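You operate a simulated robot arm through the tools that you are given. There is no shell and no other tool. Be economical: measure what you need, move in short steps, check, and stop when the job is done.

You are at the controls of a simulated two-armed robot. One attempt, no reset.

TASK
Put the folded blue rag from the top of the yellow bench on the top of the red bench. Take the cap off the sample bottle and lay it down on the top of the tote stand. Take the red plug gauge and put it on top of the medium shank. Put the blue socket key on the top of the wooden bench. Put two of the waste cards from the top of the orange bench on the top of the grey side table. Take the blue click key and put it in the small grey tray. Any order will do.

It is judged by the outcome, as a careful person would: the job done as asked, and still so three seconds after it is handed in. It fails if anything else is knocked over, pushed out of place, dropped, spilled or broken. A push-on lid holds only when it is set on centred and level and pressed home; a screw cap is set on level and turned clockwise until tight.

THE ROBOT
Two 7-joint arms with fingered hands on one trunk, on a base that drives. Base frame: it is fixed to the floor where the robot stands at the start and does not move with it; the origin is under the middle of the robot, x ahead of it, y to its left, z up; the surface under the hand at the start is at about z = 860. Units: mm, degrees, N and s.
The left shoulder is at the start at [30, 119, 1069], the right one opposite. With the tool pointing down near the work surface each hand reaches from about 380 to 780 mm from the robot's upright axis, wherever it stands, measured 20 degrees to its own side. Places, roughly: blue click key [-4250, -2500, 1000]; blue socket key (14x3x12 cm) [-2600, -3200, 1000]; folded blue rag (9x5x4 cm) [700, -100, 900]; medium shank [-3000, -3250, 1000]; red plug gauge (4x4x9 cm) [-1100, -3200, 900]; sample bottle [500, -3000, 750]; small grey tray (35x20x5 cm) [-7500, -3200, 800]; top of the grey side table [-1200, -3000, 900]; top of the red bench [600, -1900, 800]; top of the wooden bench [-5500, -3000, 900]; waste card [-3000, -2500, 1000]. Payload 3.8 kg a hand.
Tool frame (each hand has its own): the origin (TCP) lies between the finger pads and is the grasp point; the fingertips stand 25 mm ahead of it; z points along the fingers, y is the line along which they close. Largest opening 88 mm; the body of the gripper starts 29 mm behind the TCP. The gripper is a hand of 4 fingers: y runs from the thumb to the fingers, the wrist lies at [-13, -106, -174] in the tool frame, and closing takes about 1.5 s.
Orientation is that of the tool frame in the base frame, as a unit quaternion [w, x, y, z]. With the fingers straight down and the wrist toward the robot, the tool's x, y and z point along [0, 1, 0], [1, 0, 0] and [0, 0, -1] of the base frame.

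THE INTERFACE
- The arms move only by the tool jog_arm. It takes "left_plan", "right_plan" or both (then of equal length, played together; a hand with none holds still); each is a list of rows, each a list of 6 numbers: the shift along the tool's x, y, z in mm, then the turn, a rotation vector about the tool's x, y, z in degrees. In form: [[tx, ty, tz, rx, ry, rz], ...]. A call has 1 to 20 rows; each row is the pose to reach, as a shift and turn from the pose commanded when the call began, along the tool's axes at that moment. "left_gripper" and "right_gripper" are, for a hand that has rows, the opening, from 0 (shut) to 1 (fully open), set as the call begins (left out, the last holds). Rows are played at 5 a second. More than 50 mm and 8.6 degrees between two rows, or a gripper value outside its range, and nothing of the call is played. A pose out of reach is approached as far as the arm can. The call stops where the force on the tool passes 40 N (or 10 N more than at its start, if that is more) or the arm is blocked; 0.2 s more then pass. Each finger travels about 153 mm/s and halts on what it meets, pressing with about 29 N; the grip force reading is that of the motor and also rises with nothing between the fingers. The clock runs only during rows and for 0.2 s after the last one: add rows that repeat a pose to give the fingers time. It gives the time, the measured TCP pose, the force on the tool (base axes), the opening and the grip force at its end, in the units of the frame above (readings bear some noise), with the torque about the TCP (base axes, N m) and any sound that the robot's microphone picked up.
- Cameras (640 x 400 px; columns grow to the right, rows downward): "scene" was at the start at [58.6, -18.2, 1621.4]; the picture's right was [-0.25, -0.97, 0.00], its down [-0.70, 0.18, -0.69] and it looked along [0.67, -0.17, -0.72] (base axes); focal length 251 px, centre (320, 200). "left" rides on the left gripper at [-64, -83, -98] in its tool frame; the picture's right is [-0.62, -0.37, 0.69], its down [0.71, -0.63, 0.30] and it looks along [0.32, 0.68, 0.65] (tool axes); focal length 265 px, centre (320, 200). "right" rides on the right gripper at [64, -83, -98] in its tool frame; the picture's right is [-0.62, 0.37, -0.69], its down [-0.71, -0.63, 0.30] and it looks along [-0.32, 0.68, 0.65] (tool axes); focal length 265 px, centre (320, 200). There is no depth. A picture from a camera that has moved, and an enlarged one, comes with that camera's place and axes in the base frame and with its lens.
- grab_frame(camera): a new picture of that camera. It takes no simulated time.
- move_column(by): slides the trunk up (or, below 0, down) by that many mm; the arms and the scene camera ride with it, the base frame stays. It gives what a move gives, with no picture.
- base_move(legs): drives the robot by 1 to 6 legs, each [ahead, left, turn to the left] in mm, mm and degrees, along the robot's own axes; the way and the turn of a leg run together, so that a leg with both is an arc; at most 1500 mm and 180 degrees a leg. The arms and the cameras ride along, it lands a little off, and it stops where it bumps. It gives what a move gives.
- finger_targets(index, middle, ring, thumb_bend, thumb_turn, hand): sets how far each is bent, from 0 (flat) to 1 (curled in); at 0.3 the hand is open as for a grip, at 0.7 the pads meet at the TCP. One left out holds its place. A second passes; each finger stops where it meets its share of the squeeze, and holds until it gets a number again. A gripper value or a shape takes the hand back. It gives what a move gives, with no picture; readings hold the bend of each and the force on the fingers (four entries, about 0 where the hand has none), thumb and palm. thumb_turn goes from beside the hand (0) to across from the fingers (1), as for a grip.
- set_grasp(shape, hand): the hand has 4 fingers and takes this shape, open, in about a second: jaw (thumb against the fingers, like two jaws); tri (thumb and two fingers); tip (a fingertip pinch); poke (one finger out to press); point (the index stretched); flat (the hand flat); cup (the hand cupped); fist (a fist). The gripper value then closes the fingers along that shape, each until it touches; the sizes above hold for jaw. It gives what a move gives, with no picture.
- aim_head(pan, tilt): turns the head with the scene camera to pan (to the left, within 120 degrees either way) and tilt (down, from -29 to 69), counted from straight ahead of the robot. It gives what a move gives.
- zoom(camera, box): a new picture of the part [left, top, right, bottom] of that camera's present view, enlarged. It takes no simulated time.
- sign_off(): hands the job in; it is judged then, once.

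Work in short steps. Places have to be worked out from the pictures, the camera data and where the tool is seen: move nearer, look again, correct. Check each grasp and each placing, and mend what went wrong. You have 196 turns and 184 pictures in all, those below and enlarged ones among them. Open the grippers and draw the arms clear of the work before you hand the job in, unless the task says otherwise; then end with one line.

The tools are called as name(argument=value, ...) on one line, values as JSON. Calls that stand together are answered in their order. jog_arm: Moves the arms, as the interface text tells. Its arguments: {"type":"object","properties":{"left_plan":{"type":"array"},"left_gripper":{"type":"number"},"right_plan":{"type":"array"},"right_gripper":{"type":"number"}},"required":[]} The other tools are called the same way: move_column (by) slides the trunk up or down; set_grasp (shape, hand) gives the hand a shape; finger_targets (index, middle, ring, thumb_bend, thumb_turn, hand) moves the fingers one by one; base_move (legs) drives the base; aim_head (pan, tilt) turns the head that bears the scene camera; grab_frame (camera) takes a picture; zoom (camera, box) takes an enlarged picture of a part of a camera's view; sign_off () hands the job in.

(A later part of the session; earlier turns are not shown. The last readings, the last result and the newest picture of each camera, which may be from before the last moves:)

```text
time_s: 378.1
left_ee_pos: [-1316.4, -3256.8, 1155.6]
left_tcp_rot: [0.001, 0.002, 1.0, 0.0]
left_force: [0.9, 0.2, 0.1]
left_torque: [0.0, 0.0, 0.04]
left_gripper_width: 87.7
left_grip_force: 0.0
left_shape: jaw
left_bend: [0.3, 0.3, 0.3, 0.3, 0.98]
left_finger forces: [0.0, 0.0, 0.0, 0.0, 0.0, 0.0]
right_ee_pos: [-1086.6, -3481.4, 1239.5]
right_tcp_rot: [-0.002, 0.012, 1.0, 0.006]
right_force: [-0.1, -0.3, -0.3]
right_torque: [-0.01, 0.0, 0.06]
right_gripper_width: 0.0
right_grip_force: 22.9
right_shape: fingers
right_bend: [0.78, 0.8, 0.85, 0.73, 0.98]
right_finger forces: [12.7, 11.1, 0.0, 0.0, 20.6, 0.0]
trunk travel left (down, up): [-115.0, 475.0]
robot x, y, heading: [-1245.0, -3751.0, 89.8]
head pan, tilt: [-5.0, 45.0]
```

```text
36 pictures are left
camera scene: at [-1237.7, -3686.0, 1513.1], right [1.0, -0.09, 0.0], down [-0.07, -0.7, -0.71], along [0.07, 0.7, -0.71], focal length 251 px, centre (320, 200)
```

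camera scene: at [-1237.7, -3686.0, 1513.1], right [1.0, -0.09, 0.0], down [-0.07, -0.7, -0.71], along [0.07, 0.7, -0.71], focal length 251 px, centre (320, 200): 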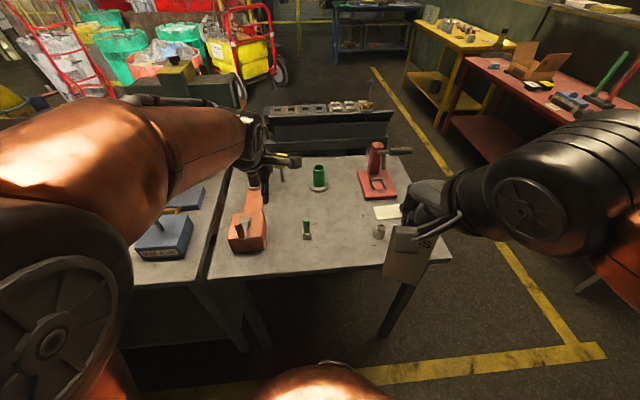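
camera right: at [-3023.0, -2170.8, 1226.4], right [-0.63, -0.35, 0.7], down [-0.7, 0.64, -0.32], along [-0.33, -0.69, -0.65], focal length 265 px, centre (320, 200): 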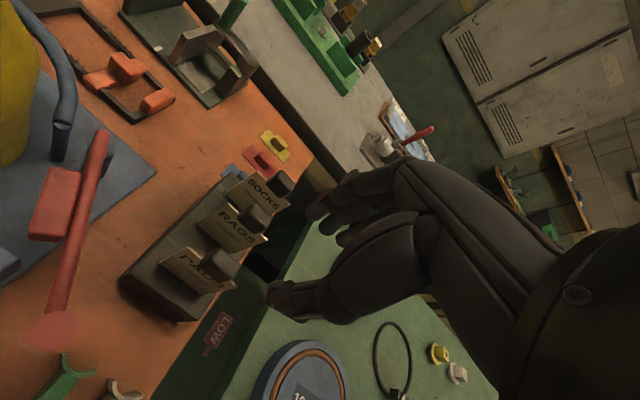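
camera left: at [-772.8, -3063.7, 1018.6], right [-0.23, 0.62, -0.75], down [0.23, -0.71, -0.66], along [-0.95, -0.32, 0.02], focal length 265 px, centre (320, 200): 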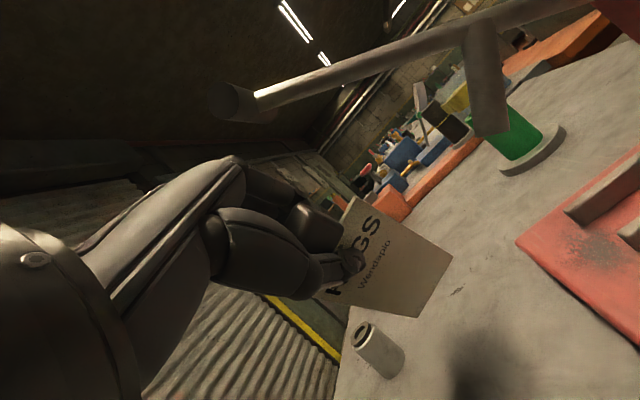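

The vacated spot is free. I'll extend the right hand forward and tilt it to 55° above it.

jog_arm(right_plan=[[5, 45, 0, 0, 0, 0], [10, 90, 0, 0, 0, 0], [15, 130, 10, 0, 0, 0], [18, 150, 30, -7, 0, 0], [21, 170, 50, -14, 0, 0], [24, 190, 75, -21, 0, 0], [27, 205, 100, -28, 0, 0], [30, 220, 125, -35, 0, 0], [33, 232, 150, -42, 0, 0], [36, 244, 170, -49, 0, 0], [38, 255, 190, -55, 0, 0], [38, 255, 190, -55, 0, 0]])

zoom(camera="scene", box=[240, 160, 460, 300])

```text
time_s: 380.7
left_ee_pos: [-1318.6, -3257.4, 1156.0]
left_tcp_rot: [0.003, 0.002, 1.0, 0.0]
left_force: [-0.4, 0.0, 0.0]
left_torque: [0.04, -0.03, 0.02]
left_gripper_width: 87.9
left_grip_force: 0.1
left_shape: jaw
left_bend: [0.3, 0.3, 0.3, 0.3, 0.98]
left_finger forces: [0.0, 0.0, 0.1, 0.1, 0.1, 0.0]
right_ee_pos: [-1153.4, -3227.3, 1059.6]
right_tcp_rot: [0.009, 0.019, 0.884, 0.468]
right_force: [-0.1, 0.0, 0.9]
right_torque: [-0.06, -0.03, 0.03]
right_gripper_width: 0.0
right_grip_force: 21.9
right_shape: fingers
right_bend: [0.79, 0.81, 0.85, 0.73, 0.97]
right_finger forces: [13.5, 10.1, 0.1, 0.0, 21.2, 0.0]
right hand out of reach, approached as far as the arm can: row 10, 11, 12
trunk travel left (down, up): [-115.0, 475.0]
robot x, y, heading: [-1246.9, -3747.6, 89.7]
head pan, tilt: [-5.0, 45.0]
```

```text
2.86 times, centred on (350, 230) of scene
camera zoom: at [-1240.7, -3687.6, 1513.3], right [1.0, -0.09, 0.0], down [-0.06, -0.7, -0.71], along [0.07, 0.7, -0.71], focal length 716 px, centre (234, 114)
```

zoom: 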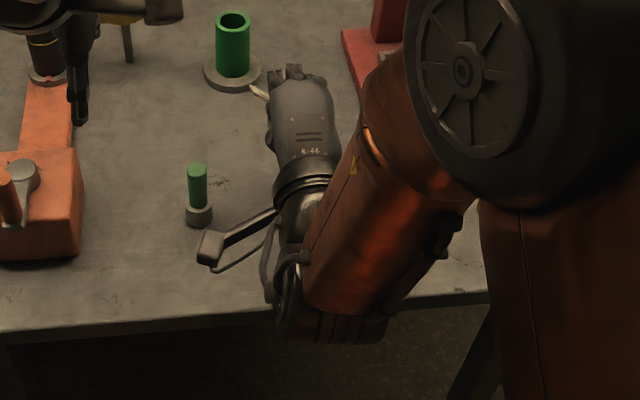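

Nearly there. I'll strafe 28 mm right, retract the left arm out of the way, and lower the right hand.

base_move(legs=[[0, -28, 0]])

jog_arm(left_plan=[[0, -40, 0, 0, 0, 0], [0, -80, 0, 0, 0, 0], [0, -100, 0, 0, 0, 0], [0, -110, 0, 0, 0, 0]], right_plan=[[0, -16, 11, 0, 0, 0], [0, -33, 23, 0, 0, 0], [0, -49, 34, 0, 0, 0], [0, -66, 46, 0, 0, 0]])

zoom(camera="scene", box=[240, 160, 460, 300])

```text
time_s: 381.5
left_ee_pos: [-1288.3, -3255.6, 1154.5]
left_tcp_rot: [0.0, 0.002, 1.0, 0.0]
left_force: [1.1, 0.4, -1.1]
left_torque: [0.01, 0.01, 0.02]
left_gripper_width: 87.7
left_grip_force: 0.1
left_shape: jaw
left_bend: [0.3, 0.3, 0.3, 0.3, 0.98]
left_finger forces: [0.0, 0.0, 0.0, 0.0, 0.1, 0.1]
right_ee_pos: [-1119.9, -3226.4, 1059.0]
right_tcp_rot: [0.009, 0.02, 0.884, 0.467]
right_force: [0.3, -0.1, 0.5]
right_torque: [0.01, 0.01, 0.02]
right_gripper_width: 0.2
right_grip_force: 22.3
right_shape: fingers
right_bend: [0.79, 0.81, 0.85, 0.73, 0.97]
right_finger forces: [13.5, 10.2, 0.0, 0.0, 21.1, 0.0]
trunk travel left (down, up): [-115.0, 475.0]
robot x, y, heading: [-1218.4, -3746.8, 89.6]
head pan, tilt: [-5.0, 45.0]
```

```text
time_s: 382.5
left_ee_pos: [-1290.9, -3366.6, 1154.8]
left_tcp_rot: [0.002, 0.003, 1.0, -0.001]
left_force: [0.3, -0.2, -0.1]
left_torque: [0.04, 0.0, 0.03]
left_gripper_width: 88.3
left_grip_force: 0.1
left_shape: jaw
left_bend: [0.3, 0.3, 0.3, 0.3, 0.98]
left_finger forces: [0.0, 0.0, 0.1, 0.0, 0.0, 0.0]
right_ee_pos: [-1133.5, -3226.8, 980.7]
right_tcp_rot: [0.013, 0.022, 0.885, 0.465]
right_force: [0.7, -0.2, -0.2]
right_torque: [-0.07, 0.01, 0.01]
right_gripper_width: 0.1
right_grip_force: 21.7
right_shape: fingers
right_bend: [0.79, 0.81, 0.85, 0.73, 0.97]
right_finger forces: [13.6, 10.2, 0.0, 0.0, 21.2, 0.1]
right hand out of reach, approached as far as the arm can: row 3, 4
trunk travel left (down, up): [-115.0, 475.0]
robot x, y, heading: [-1215.6, -3748.2, 89.8]
head pan, tilt: [-5.0, 45.0]
```

```text
2.86 times, centred on (350, 230) of scene
camera zoom: at [-1210.3, -3685.9, 1513.1], right [1.0, -0.09, 0.0], down [-0.07, -0.7, -0.71], along [0.07, 0.7, -0.71], focal length 716 px, centre (234, 114)
```

zoom: 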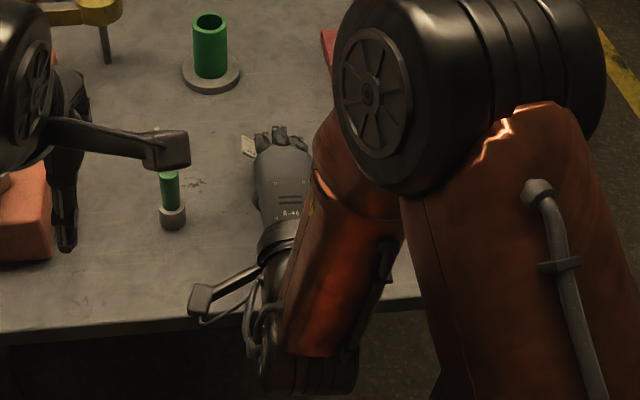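

Column down 36 mm to bring the card edge onto the table.

move_column(by=-36)

zoom(camera="right", box=[120, 150, 400, 400])

```text
time_s: 383.3
left_ee_pos: [-1290.2, -3367.5, 1118.2]
left_tcp_rot: [0.0, 0.003, 1.0, 0.0]
left_force: [-0.7, 0.5, 1.0]
left_torque: [0.0, 0.03, -0.03]
left_gripper_width: 87.8
left_grip_force: 0.0
left_shape: jaw
left_bend: [0.3, 0.3, 0.3, 0.3, 0.98]
left_finger forces: [0.1, 0.0, 0.0, 0.0, 0.1, 0.0]
right_ee_pos: [-1134.2, -3226.2, 944.8]
right_tcp_rot: [0.013, 0.023, 0.884, 0.466]
right_force: [-0.2, 0.3, 1.7]
right_torque: [0.24, -0.05, 0.03]
right_gripper_width: 0.0
right_grip_force: 26.7
right_shape: fingers
right_bend: [0.79, 0.81, 0.85, 0.73, 0.97]
right_finger forces: [13.8, 13.6, 0.0, 0.1, 25.4, 0.0]
trunk travel left (down, up): [-79.0, 511.0]
robot x, y, heading: [-1214.2, -3750.2, 89.8]
head pan, tilt: [-5.0, 45.0]
```

```text
1.60 times, centred on (260, 275) of right
camera zoom: at [-1204.6, -3351.3, 931.3], right [0.6, -0.4, 0.7], down [0.71, -0.14, -0.69], along [0.37, 0.91, 0.2], focal length 425 px, centre (416, 80)
```

zoom: 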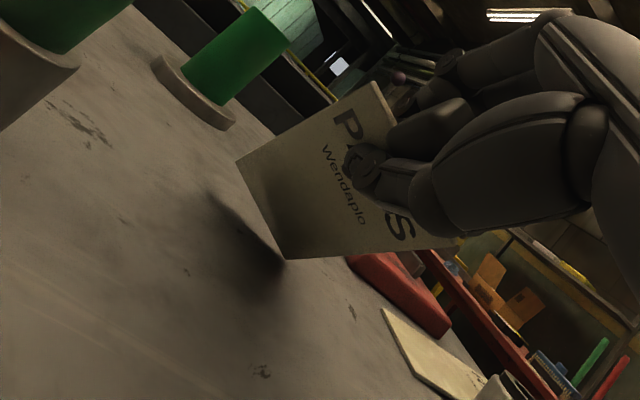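

In contact, with free space all around. I'll open and withdraw straight back.

set_grasp(hand="right", shape="jaw")

base_move(legs=[[-190, 0, 0]])

zoom(camera="scene", box=[220, 130, 440, 270])

```text
time_s: 384.2
left_ee_pos: [-1289.5, -3365.1, 1118.7]
left_tcp_rot: [0.001, 0.003, 1.0, 0.0]
left_force: [-1.0, 0.2, 1.1]
left_torque: [-0.01, 0.01, 0.02]
left_gripper_width: 87.7
left_grip_force: 0.1
left_shape: jaw
left_bend: [0.3, 0.3, 0.3, 0.3, 0.98]
left_finger forces: [0.0, 0.0, 0.0, 0.0, 0.1, 0.0]
right_ee_pos: [-1132.5, -3226.6, 945.2]
right_tcp_rot: [0.013, 0.023, 0.885, 0.466]
right_force: [-1.3, 0.0, -0.4]
right_torque: [0.01, -0.01, -0.02]
right_gripper_width: 87.5
right_grip_force: 0.1
right_shape: jaw
right_bend: [0.3, 0.3, 0.3, 0.3, 0.98]
right_finger forces: [0.0, 0.0, 0.0, 0.1, 0.0, 0.1]
trunk travel left (down, up): [-79.0, 511.0]
robot x, y, heading: [-1218.8, -3749.3, 89.9]
head pan, tilt: [-5.0, 45.0]
```

```text
time_s: 385.7
left_ee_pos: [-1291.6, -3558.2, 1119.7]
left_tcp_rot: [0.001, 0.003, 1.0, 0.0]
left_force: [-0.3, -0.2, 0.1]
left_torque: [0.01, -0.01, 0.01]
left_gripper_width: 87.8
left_grip_force: 0.1
left_shape: jaw
left_bend: [0.3, 0.3, 0.3, 0.3, 0.98]
left_finger forces: [0.0, 0.0, 0.0, 0.0, 0.1, 0.1]
right_ee_pos: [-1133.0, -3417.9, 945.7]
right_tcp_rot: [0.013, 0.022, 0.885, 0.466]
right_force: [-0.1, -0.4, 0.2]
right_torque: [-0.02, -0.02, 0.0]
right_gripper_width: 87.4
right_grip_force: 0.1
right_shape: jaw
right_bend: [0.3, 0.3, 0.3, 0.3, 0.98]
right_finger forces: [0.0, 0.0, 0.0, 0.0, 0.1, 0.0]
trunk travel left (down, up): [-79.0, 511.0]
robot x, y, heading: [-1222.7, -3941.7, 89.6]
head pan, tilt: [-5.0, 45.0]
```

```text
2.86 times, centred on (330, 200) of scene
camera zoom: at [-1211.3, -3878.1, 1477.2], right [1.0, -0.09, 0.0], down [-0.07, -0.7, -0.71], along [0.07, 0.7, -0.71], focal length 716 px, centre (291, 200)
```

zoom: 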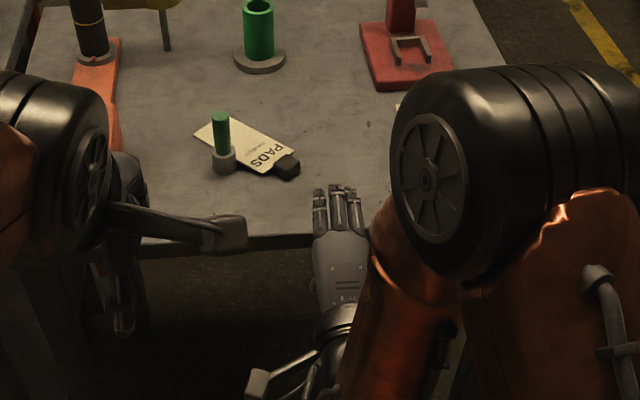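

zoom(camera="scene", box=[275, 160, 345, 205])

```text
8.89 times, centred on (310, 182) of scene
camera zoom: at [-1211.3, -3878.1, 1477.2], right [1.0, -0.09, 0.0], down [-0.07, -0.7, -0.71], along [0.07, 0.7, -0.71], focal length 2228 px, centre (409, 356)
```

zoom: 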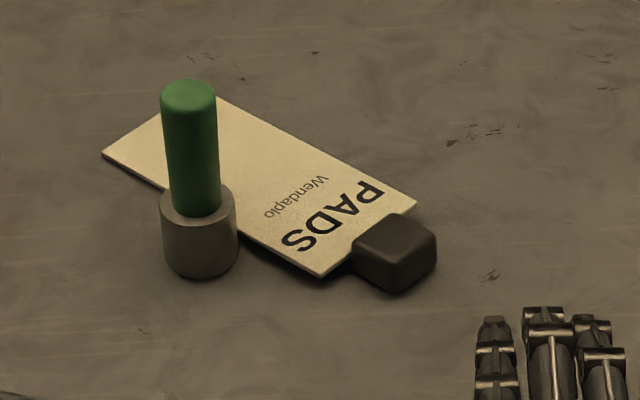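

Both cards lie flat on the side table, and the neighbouring gauge is unmoved. I'll straighten and raise the right hand and raise the column, then go round to the north aisle for the click key.

jog_arm(right_plan=[[0, 21, -14, 7, 0, 0], [0, 41, -28, 14, 0, 0], [0, 62, -43, 21, 0, 0], [0, 82, -57, 28, 0, 0], [0, 103, -71, 35, 0, 0], [0, 123, -85, 42, 0, 0], [0, 144, -100, 49, 0, 0], [0, 164, -114, 56, 0, 0], [0, 164, -114, 56, 0, 0]])

move_column(by=66)

base_move(legs=[[0, -1035, 0], [1200, 0, 0], [1200, 80, 0]])

```text
time_s: 387.7
left_ee_pos: [-1291.7, -3556.8, 1118.2]
left_tcp_rot: [0.001, 0.002, 1.0, 0.0]
left_force: [0.0, 0.2, 0.5]
left_torque: [0.01, -0.03, 0.01]
left_gripper_width: 87.6
left_grip_force: 0.1
left_shape: jaw
left_bend: [0.3, 0.3, 0.3, 0.3, 0.98]
left_finger forces: [0.0, 0.1, 0.1, 0.0, 0.1, 0.0]
right_ee_pos: [-1134.0, -3416.9, 1143.8]
right_tcp_rot: [0.001, 0.026, 1.0, -0.004]
right_force: [0.3, -0.1, 0.1]
right_torque: [0.02, 0.03, 0.0]
right_gripper_width: 87.7
right_grip_force: 0.1
right_shape: jaw
right_bend: [0.3, 0.3, 0.3, 0.3, 0.98]
right_finger forces: [0.1, 0.0, 0.0, 0.0, 0.0, 0.0]
trunk travel left (down, up): [-79.0, 511.0]
robot x, y, heading: [-1219.6, -3941.6, 89.6]
head pan, tilt: [-5.0, 45.0]
```

```text
time_s: 388.8
left_ee_pos: [-1290.6, -3558.0, 1185.5]
left_tcp_rot: [0.001, 0.002, 1.0, 0.0]
left_force: [-0.1, 0.3, 0.4]
left_torque: [0.03, 0.03, 0.03]
left_gripper_width: 88.1
left_grip_force: 0.0
left_shape: jaw
left_bend: [0.3, 0.3, 0.3, 0.3, 0.98]
left_finger forces: [0.1, 0.0, 0.1, 0.0, 0.0, 0.1]
right_ee_pos: [-1134.3, -3417.3, 1210.2]
right_tcp_rot: [0.001, 0.026, 1.0, -0.005]
right_force: [0.2, -1.1, -0.2]
right_torque: [0.03, 0.02, -0.01]
right_gripper_width: 87.8
right_grip_force: 0.0
right_shape: jaw
right_bend: [0.3, 0.3, 0.3, 0.3, 0.98]
right_finger forces: [0.0, 0.0, 0.0, 0.1, 0.1, 0.0]
trunk travel left (down, up): [-145.0, 445.0]
robot x, y, heading: [-1217.6, -3939.3, 89.5]
head pan, tilt: [-5.0, 45.0]
```

```text
time_s: 405.5
left_ee_pos: [-384.9, -1156.5, 1184.9]
left_tcp_rot: [0.0, -0.006, 1.0, -0.002]
left_force: [0.5, -0.5, 0.7]
left_torque: [-0.03, -0.03, 0.02]
left_gripper_width: 87.8
left_grip_force: 0.1
left_shape: jaw
left_bend: [0.3, 0.3, 0.3, 0.3, 0.98]
left_finger forces: [0.0, 0.0, 0.0, 0.1, 0.0, 0.0]
right_ee_pos: [-230.3, -1014.5, 1209.2]
right_tcp_rot: [0.001, 0.016, 1.0, -0.004]
right_force: [-0.5, 0.1, -0.2]
right_torque: [0.05, -0.05, -0.02]
right_gripper_width: 87.3
right_grip_force: 0.1
right_shape: jaw
right_bend: [0.3, 0.3, 0.3, 0.3, 0.98]
right_finger forces: [0.0, 0.0, 0.1, 0.0, 0.1, 0.1]
trunk travel left (down, up): [-145.0, 445.0]
robot x, y, heading: [-305.2, -1540.8, 90.8]
head pan, tilt: [-5.0, 45.0]
```

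base_move(legs=[[0, 200, 0], [0, 0, 90], [0, 0, 89.2], [0, -1450, 0], [0, -1450, 0], [0, -650, 0]])

aim_head(pan=-8, tilt=38)

grab_frame(camera="scene")

```text
time_s: 431.6
left_ee_pos: [-3970.6, -2020.7, 1185.4]
left_tcp_rot: [0.0, 1.0, 0.013, -0.001]
left_force: [-0.3, 0.1, 0.8]
left_torque: [-0.01, -0.03, 0.01]
left_gripper_width: 87.8
left_grip_force: 0.2
left_shape: jaw
left_bend: [0.3, 0.3, 0.3, 0.3, 0.98]
left_finger forces: [0.1, 0.0, 0.1, 0.1, 0.0, 0.1]
right_ee_pos: [-4123.6, -2162.9, 1209.1]
right_tcp_rot: [-0.005, 1.0, -0.011, 0.0]
right_force: [0.2, 0.0, 0.0]
right_torque: [-0.01, 0.01, 0.01]
right_gripper_width: 87.7
right_grip_force: 0.0
right_shape: jaw
right_bend: [0.3, 0.3, 0.3, 0.3, 0.98]
right_finger forces: [0.1, 0.0, 0.1, 0.0, 0.1, 0.0]
trunk travel left (down, up): [-145.0, 445.0]
robot x, y, heading: [-4052.6, -1642.7, -88.5]
head pan, tilt: [-5.0, 45.0]
```

```text
time_s: 432.2
left_ee_pos: [-3970.5, -2020.4, 1183.5]
left_tcp_rot: [0.001, 1.0, 0.013, -0.001]
left_force: [0.4, 0.0, 0.1]
left_torque: [-0.01, -0.02, -0.01]
left_gripper_width: 87.9
left_grip_force: 0.0
left_shape: jaw
left_bend: [0.3, 0.3, 0.3, 0.3, 0.98]
left_finger forces: [0.1, 0.0, 0.1, 0.1, 0.0, 0.0]
right_ee_pos: [-4122.0, -2163.3, 1210.3]
right_tcp_rot: [-0.005, 1.0, -0.011, -0.001]
right_force: [-0.7, -0.5, 0.3]
right_torque: [-0.01, 0.04, 0.01]
right_gripper_width: 87.8
right_grip_force: 0.0
right_shape: jaw
right_bend: [0.3, 0.3, 0.3, 0.3, 0.98]
right_finger forces: [0.0, 0.1, 0.0, 0.0, 0.0, 0.0]
trunk travel left (down, up): [-145.0, 445.0]
robot x, y, heading: [-4057.4, -1642.7, -88.5]
head pan, tilt: [-8.0, 38.0]
```

```text
30 pictures are left
camera scene: at [-4063.2, -1704.2, 1553.3], right [-0.99, 0.11, 0.0], down [0.07, 0.61, -0.79], along [-0.09, -0.78, -0.62], focal length 251 px, centre (320, 200)
```

scene: 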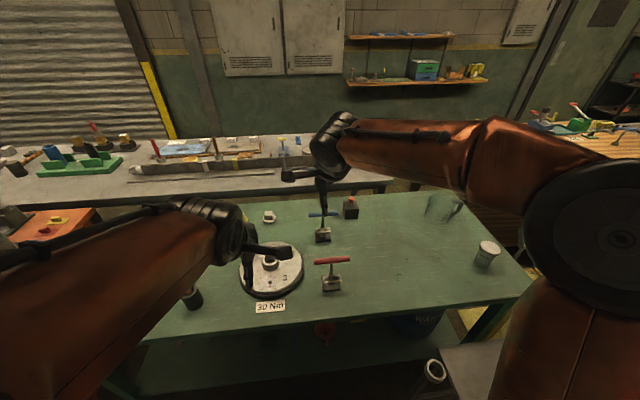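

zoom(camera="scene", box=[250, 180, 410, 310])

grab_frame(camera="right")

```text
3.08 times, centred on (330, 245) of scene
camera zoom: at [-4063.2, -1704.2, 1553.3], right [-0.99, 0.11, 0.0], down [0.07, 0.61, -0.79], along [-0.09, -0.78, -0.62], focal length 771 px, centre (289, 62)
```

zoom: 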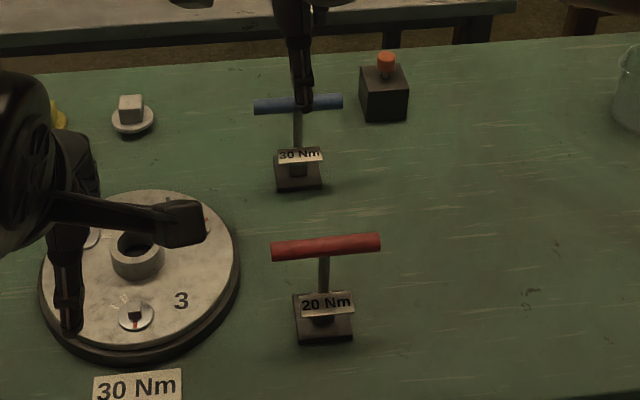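

```text
28 pictures are left
camera right: at [-4056.8, -2082.8, 1308.4], right [-0.63, -0.36, 0.69], down [-0.7, 0.65, -0.3], along [-0.34, -0.67, -0.66], focal length 265 px, centre (320, 200)
```

right: 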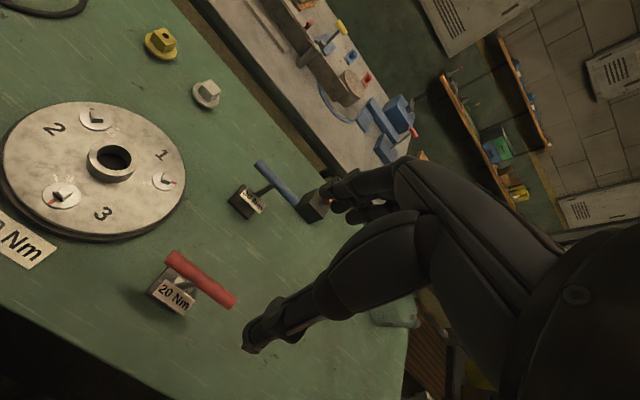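

The blue click key is the 30 Nm T-key, with its handle at about [-4160, -2433, 906] along x. I'll drive ahead 140 mm, lower the column 60 mm and bring the right hand over it.

base_move(legs=[[140, 0, -1.5]])

move_column(by=-60)

```text
time_s: 433.6
left_ee_pos: [-3975.3, -2161.1, 1184.2]
left_tcp_rot: [-0.001, 1.0, 0.002, -0.001]
left_force: [0.3, -0.2, 0.5]
left_torque: [0.01, 0.0, 0.0]
left_gripper_width: 87.9
left_grip_force: 0.0
left_shape: jaw
left_bend: [0.3, 0.3, 0.3, 0.3, 0.98]
left_finger forces: [0.0, 0.2, 0.1, 0.0, 0.1, 0.0]
right_ee_pos: [-4132.1, -2300.0, 1209.1]
right_tcp_rot: [-0.005, 1.0, -0.022, -0.001]
right_force: [0.0, -0.4, 0.1]
right_torque: [0.0, 0.04, 0.01]
right_gripper_width: 87.6
right_grip_force: 0.0
right_shape: jaw
right_bend: [0.3, 0.3, 0.3, 0.3, 0.98]
right_finger forces: [0.1, 0.1, 0.0, 0.0, 0.0, 0.0]
trunk travel left (down, up): [-145.0, 445.0]
robot x, y, heading: [-4047.2, -1773.6, -89.9]
head pan, tilt: [-8.0, 38.0]
```

```text
time_s: 434.6
left_ee_pos: [-3976.5, -2158.3, 1125.6]
left_tcp_rot: [-0.001, 1.0, 0.002, -0.001]
left_force: [0.7, -0.4, -0.1]
left_torque: [0.01, 0.0, -0.02]
left_gripper_width: 87.9
left_grip_force: 0.0
left_shape: jaw
left_bend: [0.3, 0.3, 0.3, 0.3, 0.98]
left_finger forces: [0.0, 0.0, 0.0, 0.0, 0.0, 0.0]
right_ee_pos: [-4131.8, -2299.7, 1149.3]
right_tcp_rot: [-0.005, 1.0, -0.022, 0.0]
right_force: [-0.4, -0.9, 0.3]
right_torque: [-0.01, 0.01, 0.0]
right_gripper_width: 88.0
right_grip_force: 0.0
right_shape: jaw
right_bend: [0.3, 0.3, 0.3, 0.3, 0.98]
right_finger forces: [0.0, 0.0, 0.0, 0.0, 0.1, 0.1]
trunk travel left (down, up): [-85.0, 505.0]
robot x, y, heading: [-4049.0, -1778.5, -89.8]
head pan, tilt: [-8.0, 38.0]
```

jog_arm(right_plan=[[-5, 34, 27, 0, 0, 0], [-10, 68, 54, 0, 0, 0], [-15, 101, 81, 0, 0, 0], [-20, 134, 108, 0, 0, 0], [-22, 134, 135, 0, 0, 0], [-22, 134, 135, 0, 0, 0]])

grab_frame(camera="right")

zoom(camera="scene", box=[260, 150, 420, 280])

```text
time_s: 436.0
left_ee_pos: [-3975.6, -2159.2, 1125.3]
left_tcp_rot: [0.0, 1.0, 0.002, 0.0]
left_force: [0.9, 0.1, -0.5]
left_torque: [0.01, 0.02, 0.01]
left_gripper_width: 87.8
left_grip_force: 0.1
left_shape: jaw
left_bend: [0.3, 0.3, 0.3, 0.3, 0.98]
left_finger forces: [0.1, 0.0, 0.1, 0.0, 0.1, 0.1]
right_ee_pos: [-4161.3, -2431.5, 1011.6]
right_tcp_rot: [-0.005, 1.0, -0.022, -0.001]
right_force: [1.0, -0.2, -0.4]
right_torque: [0.0, 0.02, -0.02]
right_gripper_width: 87.6
right_grip_force: 0.1
right_shape: jaw
right_bend: [0.3, 0.3, 0.3, 0.3, 0.98]
right_finger forces: [0.0, 0.1, 0.1, 0.1, 0.0, 0.1]
trunk travel left (down, up): [-85.0, 505.0]
robot x, y, heading: [-4058.9, -1774.1, -89.7]
head pan, tilt: [-8.0, 38.0]
```

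```text
27 pictures are left
camera right: at [-4093.5, -2351.3, 1111.7], right [-0.63, -0.35, 0.69], down [-0.69, 0.66, -0.3], along [-0.36, -0.66, -0.66], focal length 265 px, centre (320, 200)
```

right: 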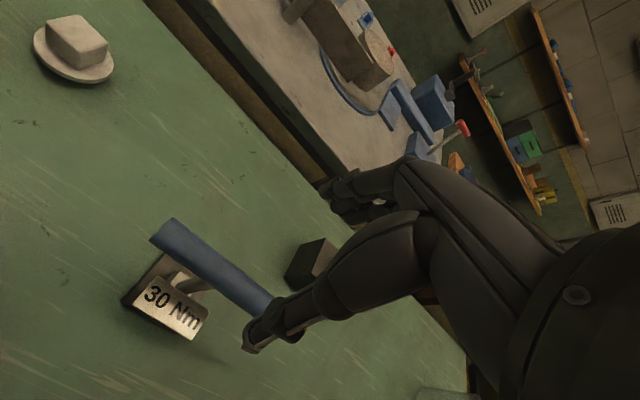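

```text
3.08 times, centred on (340, 215) of scene
camera zoom: at [-4063.0, -1840.9, 1493.3], right [-0.99, 0.14, 0.0], down [0.08, 0.61, -0.79], along [-0.11, -0.78, -0.62], focal length 771 px, centre (258, 154)
```

zoom: 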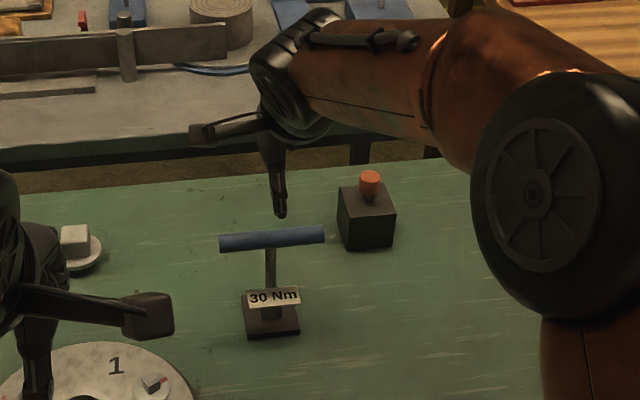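

Refined handle centre: [-4156, -2422, 915]. I'll lower onto it.

jog_arm(right_plan=[[4, -8, 35, 0, 0, 0], [4, -8, 65, 0, 0, 0], [4, -8, 85, 0, 0, 0], [4, -8, 94, 0, 0, 0], [4, -8, 94, 0, 0, 0]])

zoom(camera="right", box=[160, 120, 400, 320])

```text
time_s: 437.2
left_ee_pos: [-3975.5, -2158.9, 1125.2]
left_tcp_rot: [0.0, 1.0, 0.002, -0.001]
left_force: [0.5, 0.8, 0.2]
left_torque: [-0.01, -0.03, 0.0]
left_gripper_width: 88.0
left_grip_force: 0.1
left_shape: jaw
left_bend: [0.3, 0.3, 0.3, 0.3, 0.98]
left_finger forces: [0.0, 0.0, 0.0, 0.0, 0.0, 0.0]
right_ee_pos: [-4156.7, -2421.6, 920.5]
right_tcp_rot: [-0.004, 1.0, -0.022, -0.001]
right_force: [-0.1, -0.4, -0.3]
right_torque: [-0.06, -0.02, 0.0]
right_gripper_width: 87.8
right_grip_force: 0.1
right_shape: jaw
right_bend: [0.3, 0.3, 0.3, 0.3, 0.98]
right_finger forces: [0.0, 0.0, 0.1, 0.0, 0.0, 0.0]
trunk travel left (down, up): [-85.0, 505.0]
robot x, y, heading: [-4051.6, -1775.7, -89.8]
head pan, tilt: [-8.0, 38.0]
```

```text
2.00 times, centred on (280, 220) of right
camera zoom: at [-4089.1, -2342.7, 1019.1], right [-0.63, -0.35, 0.69], down [-0.69, 0.66, -0.3], along [-0.35, -0.66, -0.66], focal length 531 px, centre (400, 160)
```

zoom: 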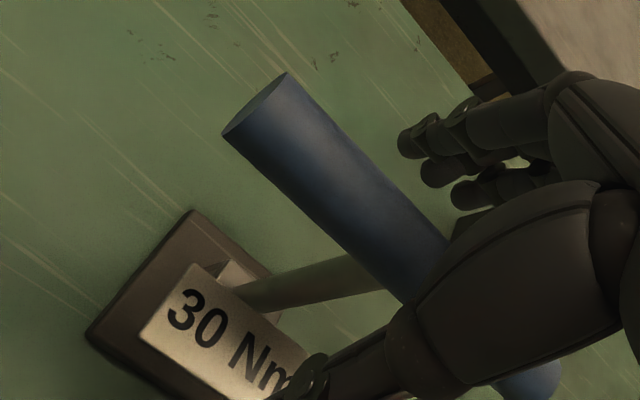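

The handle is between thumb and fingers. I'll close and lift.

jog_arm(right_plan=[[0, 0, 0, 0, 0, 0], [0, 0, 0, 0, 0, 0], [0, 0, 0, 0, 0, 0], [0, 0, 0, 0, 0, 0], [0, 0, 0, 0, 0, 0], [0, 0, 0, 0, 0, 0], [0, 0, 0, 0, 0, 0]], right_gripper=0)

jog_arm(right_plan=[[0, 0, -8, 0, 0, 0], [0, 0, -20, 0, 0, 0], [0, 0, -40, 0, 0, 0], [0, 0, -70, 0, 0, 0], [0, 0, -105, 0, 0, 0], [0, 0, -145, 0, 0, 0], [0, 0, -190, 0, 0, 0], [0, 0, -220, 0, 0, 0]])

zoom(camera="scene", box=[260, 110, 420, 280])

```text
time_s: 438.8
left_ee_pos: [-3975.4, -2157.9, 1125.3]
left_tcp_rot: [0.0, 1.0, 0.001, -0.001]
left_force: [0.1, -0.1, 0.3]
left_torque: [-0.01, 0.0, -0.01]
left_gripper_width: 87.9
left_grip_force: 0.1
left_shape: jaw
left_bend: [0.3, 0.3, 0.3, 0.3, 0.98]
left_finger forces: [0.1, 0.1, 0.1, 0.0, 0.0, 0.0]
right_ee_pos: [-4155.7, -2421.9, 920.3]
right_tcp_rot: [-0.004, 1.0, -0.021, 0.0]
right_force: [0.9, 1.4, 0.5]
right_torque: [0.07, -0.1, 0.01]
right_gripper_width: 2.1
right_grip_force: 29.2
right_shape: jaw
right_bend: [0.7, 0.7, 0.7, 0.75, 1.0]
right_finger forces: [18.3, 5.4, 2.5, 0.1, 25.2, 0.0]
trunk travel left (down, up): [-85.0, 505.0]
robot x, y, heading: [-4049.2, -1774.9, -89.9]
head pan, tilt: [-8.0, 38.0]
```

```text
time_s: 440.6
left_ee_pos: [-3975.7, -2158.6, 1124.3]
left_tcp_rot: [-0.002, 1.0, 0.002, -0.001]
left_force: [0.5, -0.1, 0.2]
left_torque: [0.04, 0.0, -0.03]
left_gripper_width: 87.8
left_grip_force: 0.1
left_shape: jaw
left_bend: [0.3, 0.3, 0.3, 0.3, 0.98]
left_finger forces: [0.0, 0.0, 0.0, 0.1, 0.1, 0.0]
right_ee_pos: [-4154.1, -2424.2, 1138.3]
right_tcp_rot: [-0.004, 1.0, -0.022, -0.001]
right_force: [0.5, -0.2, -1.2]
right_torque: [0.02, 0.03, 0.01]
right_gripper_width: 1.7
right_grip_force: 28.5
right_shape: jaw
right_bend: [0.7, 0.7, 0.7, 0.75, 1.0]
right_finger forces: [17.7, 5.7, 1.0, 0.0, 23.5, 0.1]
trunk travel left (down, up): [-85.0, 505.0]
robot x, y, heading: [-4054.1, -1780.1, -89.8]
head pan, tilt: [-8.0, 38.0]
```

```text
2.35 times, centred on (340, 195) of scene
camera zoom: at [-4062.9, -1841.0, 1493.3], right [-0.99, 0.14, 0.0], down [0.08, 0.61, -0.79], along [-0.11, -0.78, -0.62], focal length 590 px, centre (273, 212)
```

zoom: 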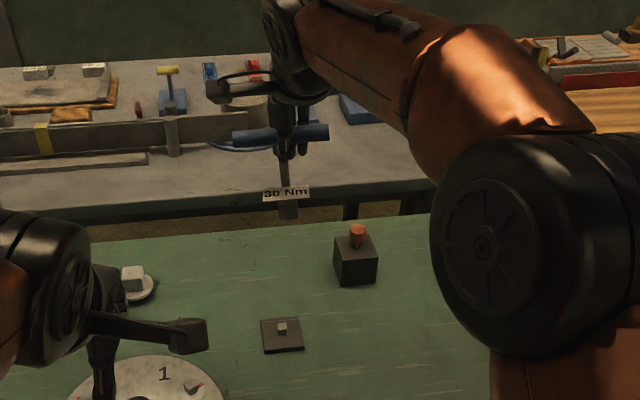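

Key lifted with its 30 Nm tag. I'll retract and head back east.

jog_arm(right_plan=[[0, -45, -10, 0, 0, 0], [0, -90, -20, 0, 0, 0], [0, -135, -30, 0, 0, 0], [0, -180, -40, 0, 0, 0], [0, -225, -40, 0, 0, 0], [0, -265, -40, 0, 0, 0]])

base_move(legs=[[-230, 0, 0], [0, 1450, 0], [0, 1450, 0], [0, 620, 0]])

```text
time_s: 442.0
left_ee_pos: [-3976.2, -2157.7, 1124.4]
left_tcp_rot: [0.001, 1.0, 0.001, -0.001]
left_force: [-0.7, -0.1, -0.3]
left_torque: [-0.02, 0.0, 0.0]
left_gripper_width: 88.0
left_grip_force: 0.0
left_shape: jaw
left_bend: [0.3, 0.3, 0.3, 0.3, 0.98]
left_finger forces: [0.0, 0.1, 0.0, 0.0, 0.0, 0.0]
right_ee_pos: [-4148.7, -2159.2, 1178.9]
right_tcp_rot: [-0.004, 1.0, -0.023, 0.0]
right_force: [0.7, 0.5, -1.3]
right_torque: [-0.01, 0.02, -0.01]
right_gripper_width: 1.7
right_grip_force: 29.0
right_shape: jaw
right_bend: [0.7, 0.7, 0.7, 0.75, 1.0]
right_finger forces: [17.8, 5.8, 0.7, 0.0, 23.4, 0.0]
trunk travel left (down, up): [-85.0, 505.0]
robot x, y, heading: [-4053.3, -1773.9, -89.9]
head pan, tilt: [-8.0, 38.0]
```

```text
time_s: 460.3
left_ee_pos: [-470.8, -1974.0, 1124.5]
left_tcp_rot: [0.0, 1.0, -0.006, -0.002]
left_force: [-0.2, -0.2, -0.6]
left_torque: [0.01, 0.0, -0.02]
left_gripper_width: 87.8
left_grip_force: 0.0
left_shape: jaw
left_bend: [0.3, 0.3, 0.3, 0.3, 0.98]
left_finger forces: [0.1, 0.0, 0.0, 0.0, 0.1, 0.0]
right_ee_pos: [-640.7, -1971.9, 1179.3]
right_tcp_rot: [-0.004, 1.0, -0.029, -0.001]
right_force: [0.1, 0.3, -0.9]
right_torque: [0.01, 0.01, -0.03]
right_gripper_width: 1.7
right_grip_force: 29.0
right_shape: jaw
right_bend: [0.7, 0.7, 0.7, 0.75, 1.0]
right_finger forces: [17.7, 5.9, 0.7, 0.1, 23.4, 0.0]
trunk travel left (down, up): [-85.0, 505.0]
robot x, y, heading: [-542.4, -1591.0, -90.9]
head pan, tilt: [-8.0, 38.0]
```

base_move(legs=[[100, 0, 0], [0, 0, -90], [0, 0, -89.1], [0, -360, 0], [-1100, 0, 0], [-1080, 0, 0]])

```text
time_s: 481.4
left_ee_pos: [-309.0, -3490.6, 1125.3]
left_tcp_rot: [0.0, 0.012, 1.0, 0.0]
left_force: [-0.9, 0.9, -0.5]
left_torque: [0.01, 0.0, 0.0]
left_gripper_width: 87.7
left_grip_force: 0.0
left_shape: jaw
left_bend: [0.3, 0.3, 0.3, 0.3, 0.98]
left_finger forces: [0.0, 0.1, 0.0, 0.0, 0.0, 0.0]
right_ee_pos: [-137.5, -3494.1, 1179.2]
right_tcp_rot: [0.001, 0.036, 0.999, -0.004]
right_force: [0.1, -0.5, -0.9]
right_torque: [-0.06, 0.02, 0.02]
right_gripper_width: 1.4
right_grip_force: 28.8
right_shape: jaw
right_bend: [0.7, 0.7, 0.7, 0.76, 1.0]
right_finger forces: [18.2, 8.1, 0.6, 0.0, 22.4, 0.0]
trunk travel left (down, up): [-85.0, 505.0]
robot x, y, heading: [-241.1, -3872.5, 88.5]
head pan, tilt: [-8.0, 38.0]
```

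base_move(legs=[[0, 0, 1.2], [0, 1450, 0], [0, 1450, 0], [0, 1400, 0]])

```text
time_s: 502.3
left_ee_pos: [-4594.8, -3441.0, 1123.9]
left_tcp_rot: [0.002, 0.012, 1.0, 0.0]
left_force: [-0.4, 0.0, -0.6]
left_torque: [-0.01, 0.0, -0.01]
left_gripper_width: 87.8
left_grip_force: 0.0
left_shape: jaw
left_bend: [0.3, 0.3, 0.3, 0.3, 0.98]
left_finger forces: [0.0, 0.1, 0.0, 0.0, 0.0, 0.0]
right_ee_pos: [-4424.8, -3444.4, 1179.4]
right_tcp_rot: [0.001, 0.035, 0.999, -0.004]
right_force: [-0.6, 0.4, -1.6]
right_torque: [0.02, -0.01, 0.01]
right_gripper_width: 1.3
right_grip_force: 29.4
right_shape: jaw
right_bend: [0.7, 0.7, 0.7, 0.76, 1.0]
right_finger forces: [18.2, 8.3, 0.4, 0.0, 22.4, 0.0]
trunk travel left (down, up): [-85.0, 505.0]
robot x, y, heading: [-4529.8, -3824.7, 88.6]
head pan, tilt: [-8.0, 38.0]
```

base_move(legs=[[-40, 0, 1.2], [0, 1450, 0], [0, 1450, 0], [0, 150, 0]])

aim_head(pan=-5, tilt=40)

grab_frame(camera="scene")

```text
time_s: 517.9
left_ee_pos: [-7680.5, -3442.0, 1124.6]
left_tcp_rot: [0.002, 0.003, 1.0, 0.0]
left_force: [-0.3, -0.2, -0.9]
left_torque: [0.01, -0.03, 0.01]
left_gripper_width: 87.8
left_grip_force: 0.0
left_shape: jaw
left_bend: [0.3, 0.3, 0.3, 0.3, 0.98]
left_finger forces: [0.1, 0.0, 0.0, 0.1, 0.0, 0.0]
right_ee_pos: [-7509.2, -3441.9, 1178.6]
right_tcp_rot: [0.002, 0.025, 1.0, -0.005]
right_force: [0.3, 1.1, -1.6]
right_torque: [-0.01, -0.05, 0.0]
right_gripper_width: 0.9
right_grip_force: 29.1
right_shape: jaw
right_bend: [0.7, 0.7, 0.7, 0.76, 1.0]
right_finger forces: [18.2, 8.3, 0.6, 0.1, 22.5, 0.0]
trunk travel left (down, up): [-85.0, 505.0]
robot x, y, heading: [-7609.4, -3819.6, 89.8]
head pan, tilt: [-8.0, 38.0]
```

```text
time_s: 518.5
left_ee_pos: [-7678.4, -3441.9, 1125.3]
left_tcp_rot: [0.001, 0.003, 1.0, 0.0]
left_force: [0.2, 0.6, -0.5]
left_torque: [0.0, 0.02, -0.01]
left_gripper_width: 87.6
left_grip_force: 0.1
left_shape: jaw
left_bend: [0.3, 0.3, 0.3, 0.3, 0.98]
left_finger forces: [0.0, 0.0, 0.1, 0.0, 0.0, 0.0]
right_ee_pos: [-7507.5, -3441.3, 1179.3]
right_tcp_rot: [0.001, 0.026, 1.0, -0.004]
right_force: [-0.6, -0.1, -1.8]
right_torque: [-0.01, 0.01, -0.02]
right_gripper_width: 0.9
right_grip_force: 28.9
right_shape: jaw
right_bend: [0.7, 0.7, 0.7, 0.76, 1.0]
right_finger forces: [18.2, 8.3, 0.6, 0.0, 22.5, 0.0]
trunk travel left (down, up): [-85.0, 505.0]
robot x, y, heading: [-7606.1, -3821.1, 89.5]
head pan, tilt: [-5.0, 40.0]
```

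```text
23 pictures are left
camera scene: at [-7597.9, -3757.7, 1490.4], right [1.0, -0.09, 0.0], down [-0.06, -0.64, -0.77], along [0.07, 0.76, -0.64], focal length 251 px, centre (320, 200)
```

scene: 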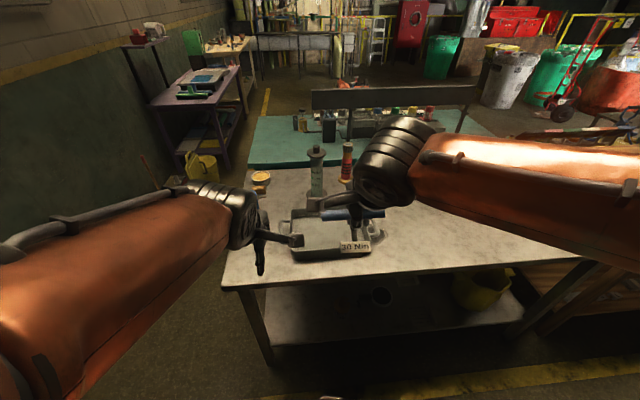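

jog_arm(left_plan=[[45, 0, -10, 0, 0, 0], [90, 0, -20, 0, 0, 0], [135, 0, -30, 0, 0, 0], [170, 0, -30, 0, 0, 0]])

zoom(camera="scene", box=[230, 170, 430, 295])

grab_frame(camera="right")

```text
time_s: 519.5
left_ee_pos: [-7851.2, -3439.2, 1154.0]
left_tcp_rot: [0.0, 0.004, 1.0, 0.0]
left_force: [-0.9, -0.6, 0.3]
left_torque: [0.03, 0.02, 0.02]
left_gripper_width: 87.8
left_grip_force: 0.1
left_shape: jaw
left_bend: [0.3, 0.3, 0.3, 0.3, 0.98]
left_finger forces: [0.1, 0.1, 0.1, 0.0, 0.0, 0.0]
right_ee_pos: [-7507.1, -3441.8, 1179.8]
right_tcp_rot: [0.0, 0.026, 1.0, -0.004]
right_force: [0.3, -0.3, -2.6]
right_torque: [0.0, 0.01, 0.0]
right_gripper_width: 1.2
right_grip_force: 29.2
right_shape: jaw
right_bend: [0.7, 0.7, 0.7, 0.76, 1.0]
right_finger forces: [18.3, 8.4, 0.5, 0.1, 22.4, 0.1]
trunk travel left (down, up): [-85.0, 505.0]
robot x, y, heading: [-7608.8, -3821.2, 89.8]
head pan, tilt: [-5.0, 40.0]
```

```text
3.20 times, centred on (330, 232) of scene
camera zoom: at [-7598.8, -3757.6, 1490.3], right [1.0, -0.09, 0.0], down [-0.06, -0.64, -0.77], along [0.07, 0.76, -0.64], focal length 802 px, centre (288, 96)
```

zoom: 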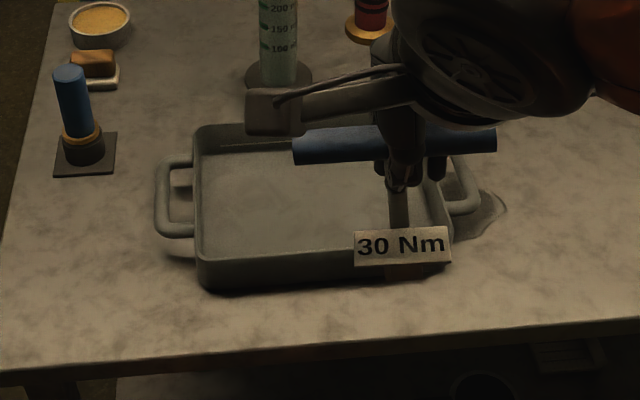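

```text
21 pictures are left
camera right: at [-7577.4, -3521.2, 1278.2], right [0.64, 0.34, 0.69], down [0.68, -0.67, -0.3], along [0.36, 0.66, -0.66], focal length 265 px, centre (320, 200)
```

right: 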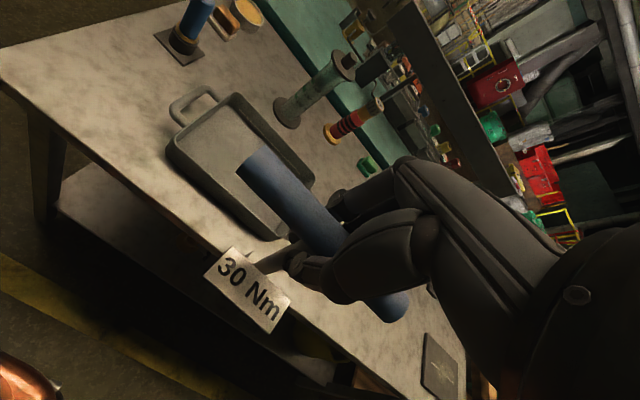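

The tray centre is at about [-7520, -3165]. I'll drive ahead 120 mm and bring the key over it.

base_move(legs=[[120, 0, 0]])

jog_arm(right_plan=[[3, 40, 0, 0, 0, 0], [6, 80, 10, 0, 0, 0], [10, 120, 30, 0, 0, 0], [15, 157, 50, 0, 0, 0], [18, 157, 75, 0, 0, 0], [18, 157, 75, 0, 0, 0]])

zoom(camera="scene", box=[230, 170, 430, 295])

grab_frame(camera="right")

```text
time_s: 520.7
left_ee_pos: [-7849.9, -3316.8, 1153.7]
left_tcp_rot: [0.001, 0.001, 1.0, -0.001]
left_force: [0.0, 0.1, 1.2]
left_torque: [0.02, 0.0, 0.0]
left_gripper_width: 87.7
left_grip_force: 0.1
left_shape: jaw
left_bend: [0.3, 0.3, 0.3, 0.3, 0.98]
left_finger forces: [0.0, 0.1, 0.1, 0.1, 0.1, 0.1]
right_ee_pos: [-7507.4, -3319.4, 1178.4]
right_tcp_rot: [0.0, 0.026, 1.0, -0.006]
right_force: [0.3, 0.4, -1.3]
right_torque: [0.01, 0.0, 0.04]
right_gripper_width: 1.1
right_grip_force: 28.9
right_shape: jaw
right_bend: [0.7, 0.7, 0.7, 0.76, 1.0]
right_finger forces: [18.3, 8.3, 0.4, 0.0, 22.4, 0.0]
trunk travel left (down, up): [-85.0, 505.0]
robot x, y, heading: [-7603.7, -3705.4, 89.7]
head pan, tilt: [-5.0, 40.0]
```

```text
time_s: 522.1
left_ee_pos: [-7849.6, -3318.2, 1153.3]
left_tcp_rot: [0.001, 0.003, 1.0, -0.001]
left_force: [-0.4, 0.6, 0.3]
left_torque: [0.02, 0.04, 0.04]
left_gripper_width: 87.8
left_grip_force: 0.0
left_shape: jaw
left_bend: [0.3, 0.3, 0.3, 0.3, 0.98]
left_finger forces: [0.0, 0.0, 0.0, 0.0, 0.0, 0.0]
right_ee_pos: [-7516.1, -3162.4, 1103.5]
right_tcp_rot: [0.0, 0.025, 1.0, -0.004]
right_force: [0.2, 0.2, -1.4]
right_torque: [0.0, -0.04, 0.01]
right_gripper_width: 1.2
right_grip_force: 28.4
right_shape: jaw
right_bend: [0.7, 0.7, 0.7, 0.76, 1.0]
right_finger forces: [18.1, 8.4, 0.3, 0.0, 22.3, 0.0]
trunk travel left (down, up): [-85.0, 505.0]
robot x, y, heading: [-7603.8, -3702.1, 89.8]
head pan, tilt: [-5.0, 40.0]
```

```text
3.20 times, centred on (330, 232) of scene
camera zoom: at [-7597.8, -3636.0, 1490.3], right [1.0, -0.09, 0.0], down [-0.06, -0.64, -0.77], along [0.07, 0.76, -0.64], focal length 802 px, centre (288, 96)
```

zoom: 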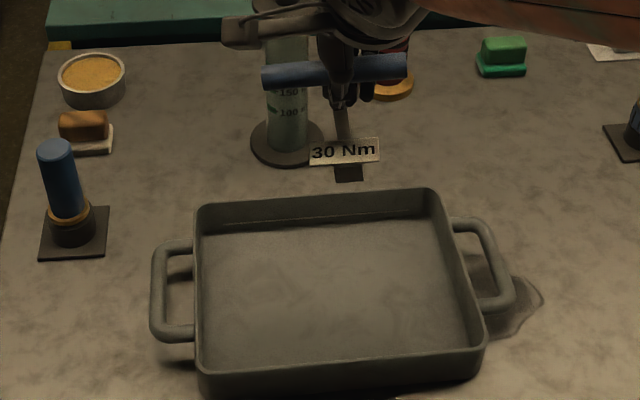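

```text
19 pictures are left
camera right: at [-7584.9, -3240.8, 1202.8], right [0.64, 0.34, 0.69], down [0.68, -0.67, -0.3], along [0.36, 0.66, -0.66], focal length 265 px, centre (320, 200)
```

right: 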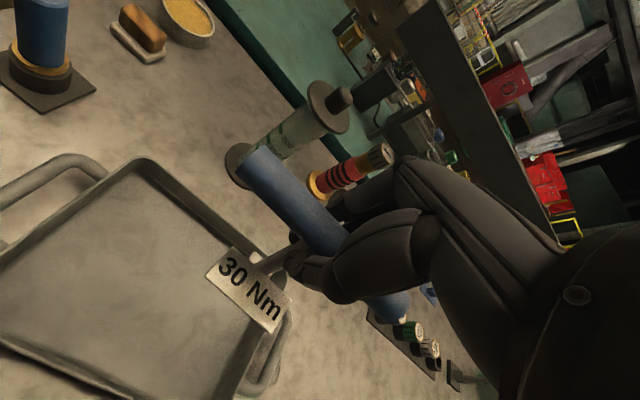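

The key's landing point projects onto the tray's centre. I'll lower it.

jog_arm(right_plan=[[0, -8, 35, 0, 0, 0], [0, -8, 70, 0, 0, 0], [0, -8, 100, 0, 0, 0], [0, -8, 110, 0, 0, 0], [0, -8, 110, 0, 0, 0]])

zoom(camera="scene", box=[230, 170, 430, 295])

```text
time_s: 523.3
left_ee_pos: [-7849.8, -3319.2, 1153.2]
left_tcp_rot: [0.0, 0.001, 1.0, -0.001]
left_force: [-0.1, 0.3, -0.4]
left_torque: [0.01, 0.0, 0.02]
left_gripper_width: 87.5
left_grip_force: 0.1
left_shape: jaw
left_bend: [0.3, 0.3, 0.3, 0.3, 0.98]
left_finger forces: [0.0, 0.0, 0.1, 0.0, 0.0, 0.1]
right_ee_pos: [-7516.2, -3173.1, 991.5]
right_tcp_rot: [0.0, 0.026, 1.0, -0.004]
right_force: [0.5, 0.0, -1.2]
right_torque: [0.01, 0.03, 0.01]
right_gripper_width: 1.1
right_grip_force: 28.4
right_shape: jaw
right_bend: [0.7, 0.7, 0.7, 0.76, 1.0]
right_finger forces: [18.1, 8.8, 0.4, 0.0, 22.0, 0.1]
trunk travel left (down, up): [-85.0, 505.0]
robot x, y, heading: [-7606.7, -3704.6, 89.8]
head pan, tilt: [-5.0, 40.0]
```

```text
3.20 times, centred on (330, 232) of scene
camera zoom: at [-7597.9, -3636.2, 1490.3], right [1.0, -0.09, 0.0], down [-0.06, -0.64, -0.77], along [0.07, 0.76, -0.64], focal length 802 px, centre (288, 96)
```

zoom: 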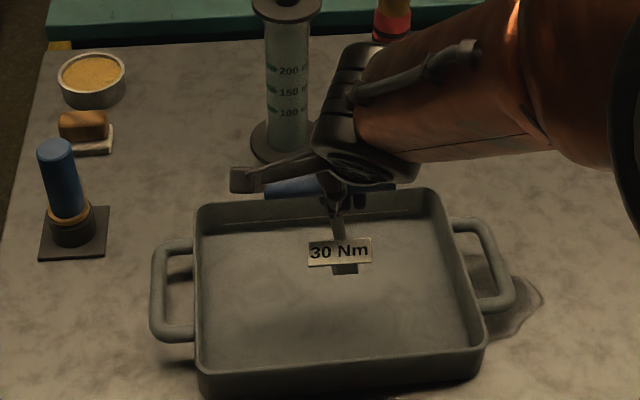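

Over the tray interior. Continuing down until touch.

jog_arm(right_plan=[[0, 0, 5, 0, 0, 0], [0, 0, 10, 0, 0, 0], [0, 0, 14, 0, 0, 0], [0, 0, 18, 0, 0, 0], [0, 0, 22, 0, 0, 0], [0, 0, 26, 0, 0, 0], [0, 0, 30, 0, 0, 0], [0, 0, 34, 0, 0, 0], [0, 0, 38, 0, 0, 0], [0, 0, 42, 0, 0, 0]])

```text
time_s: 525.5
left_ee_pos: [-7849.7, -3319.2, 1153.4]
left_tcp_rot: [0.001, 0.002, 1.0, -0.001]
left_force: [0.4, 0.8, 0.6]
left_torque: [0.0, -0.03, -0.02]
left_gripper_width: 87.7
left_grip_force: 0.1
left_shape: jaw
left_bend: [0.3, 0.3, 0.3, 0.3, 0.98]
left_finger forces: [0.1, 0.1, 0.0, 0.1, 0.0, 0.1]
right_ee_pos: [-7517.4, -3172.7, 951.2]
right_tcp_rot: [0.001, 0.026, 1.0, -0.004]
right_force: [0.2, -0.3, -1.9]
right_torque: [0.01, -0.01, 0.0]
right_gripper_width: 1.1
right_grip_force: 28.9
right_shape: jaw
right_bend: [0.7, 0.7, 0.7, 0.76, 1.0]
right_finger forces: [18.1, 8.9, 0.5, 0.0, 22.0, 0.0]
trunk travel left (down, up): [-85.0, 505.0]
robot x, y, heading: [-7606.8, -3701.2, 89.9]
head pan, tilt: [-5.0, 40.0]
```

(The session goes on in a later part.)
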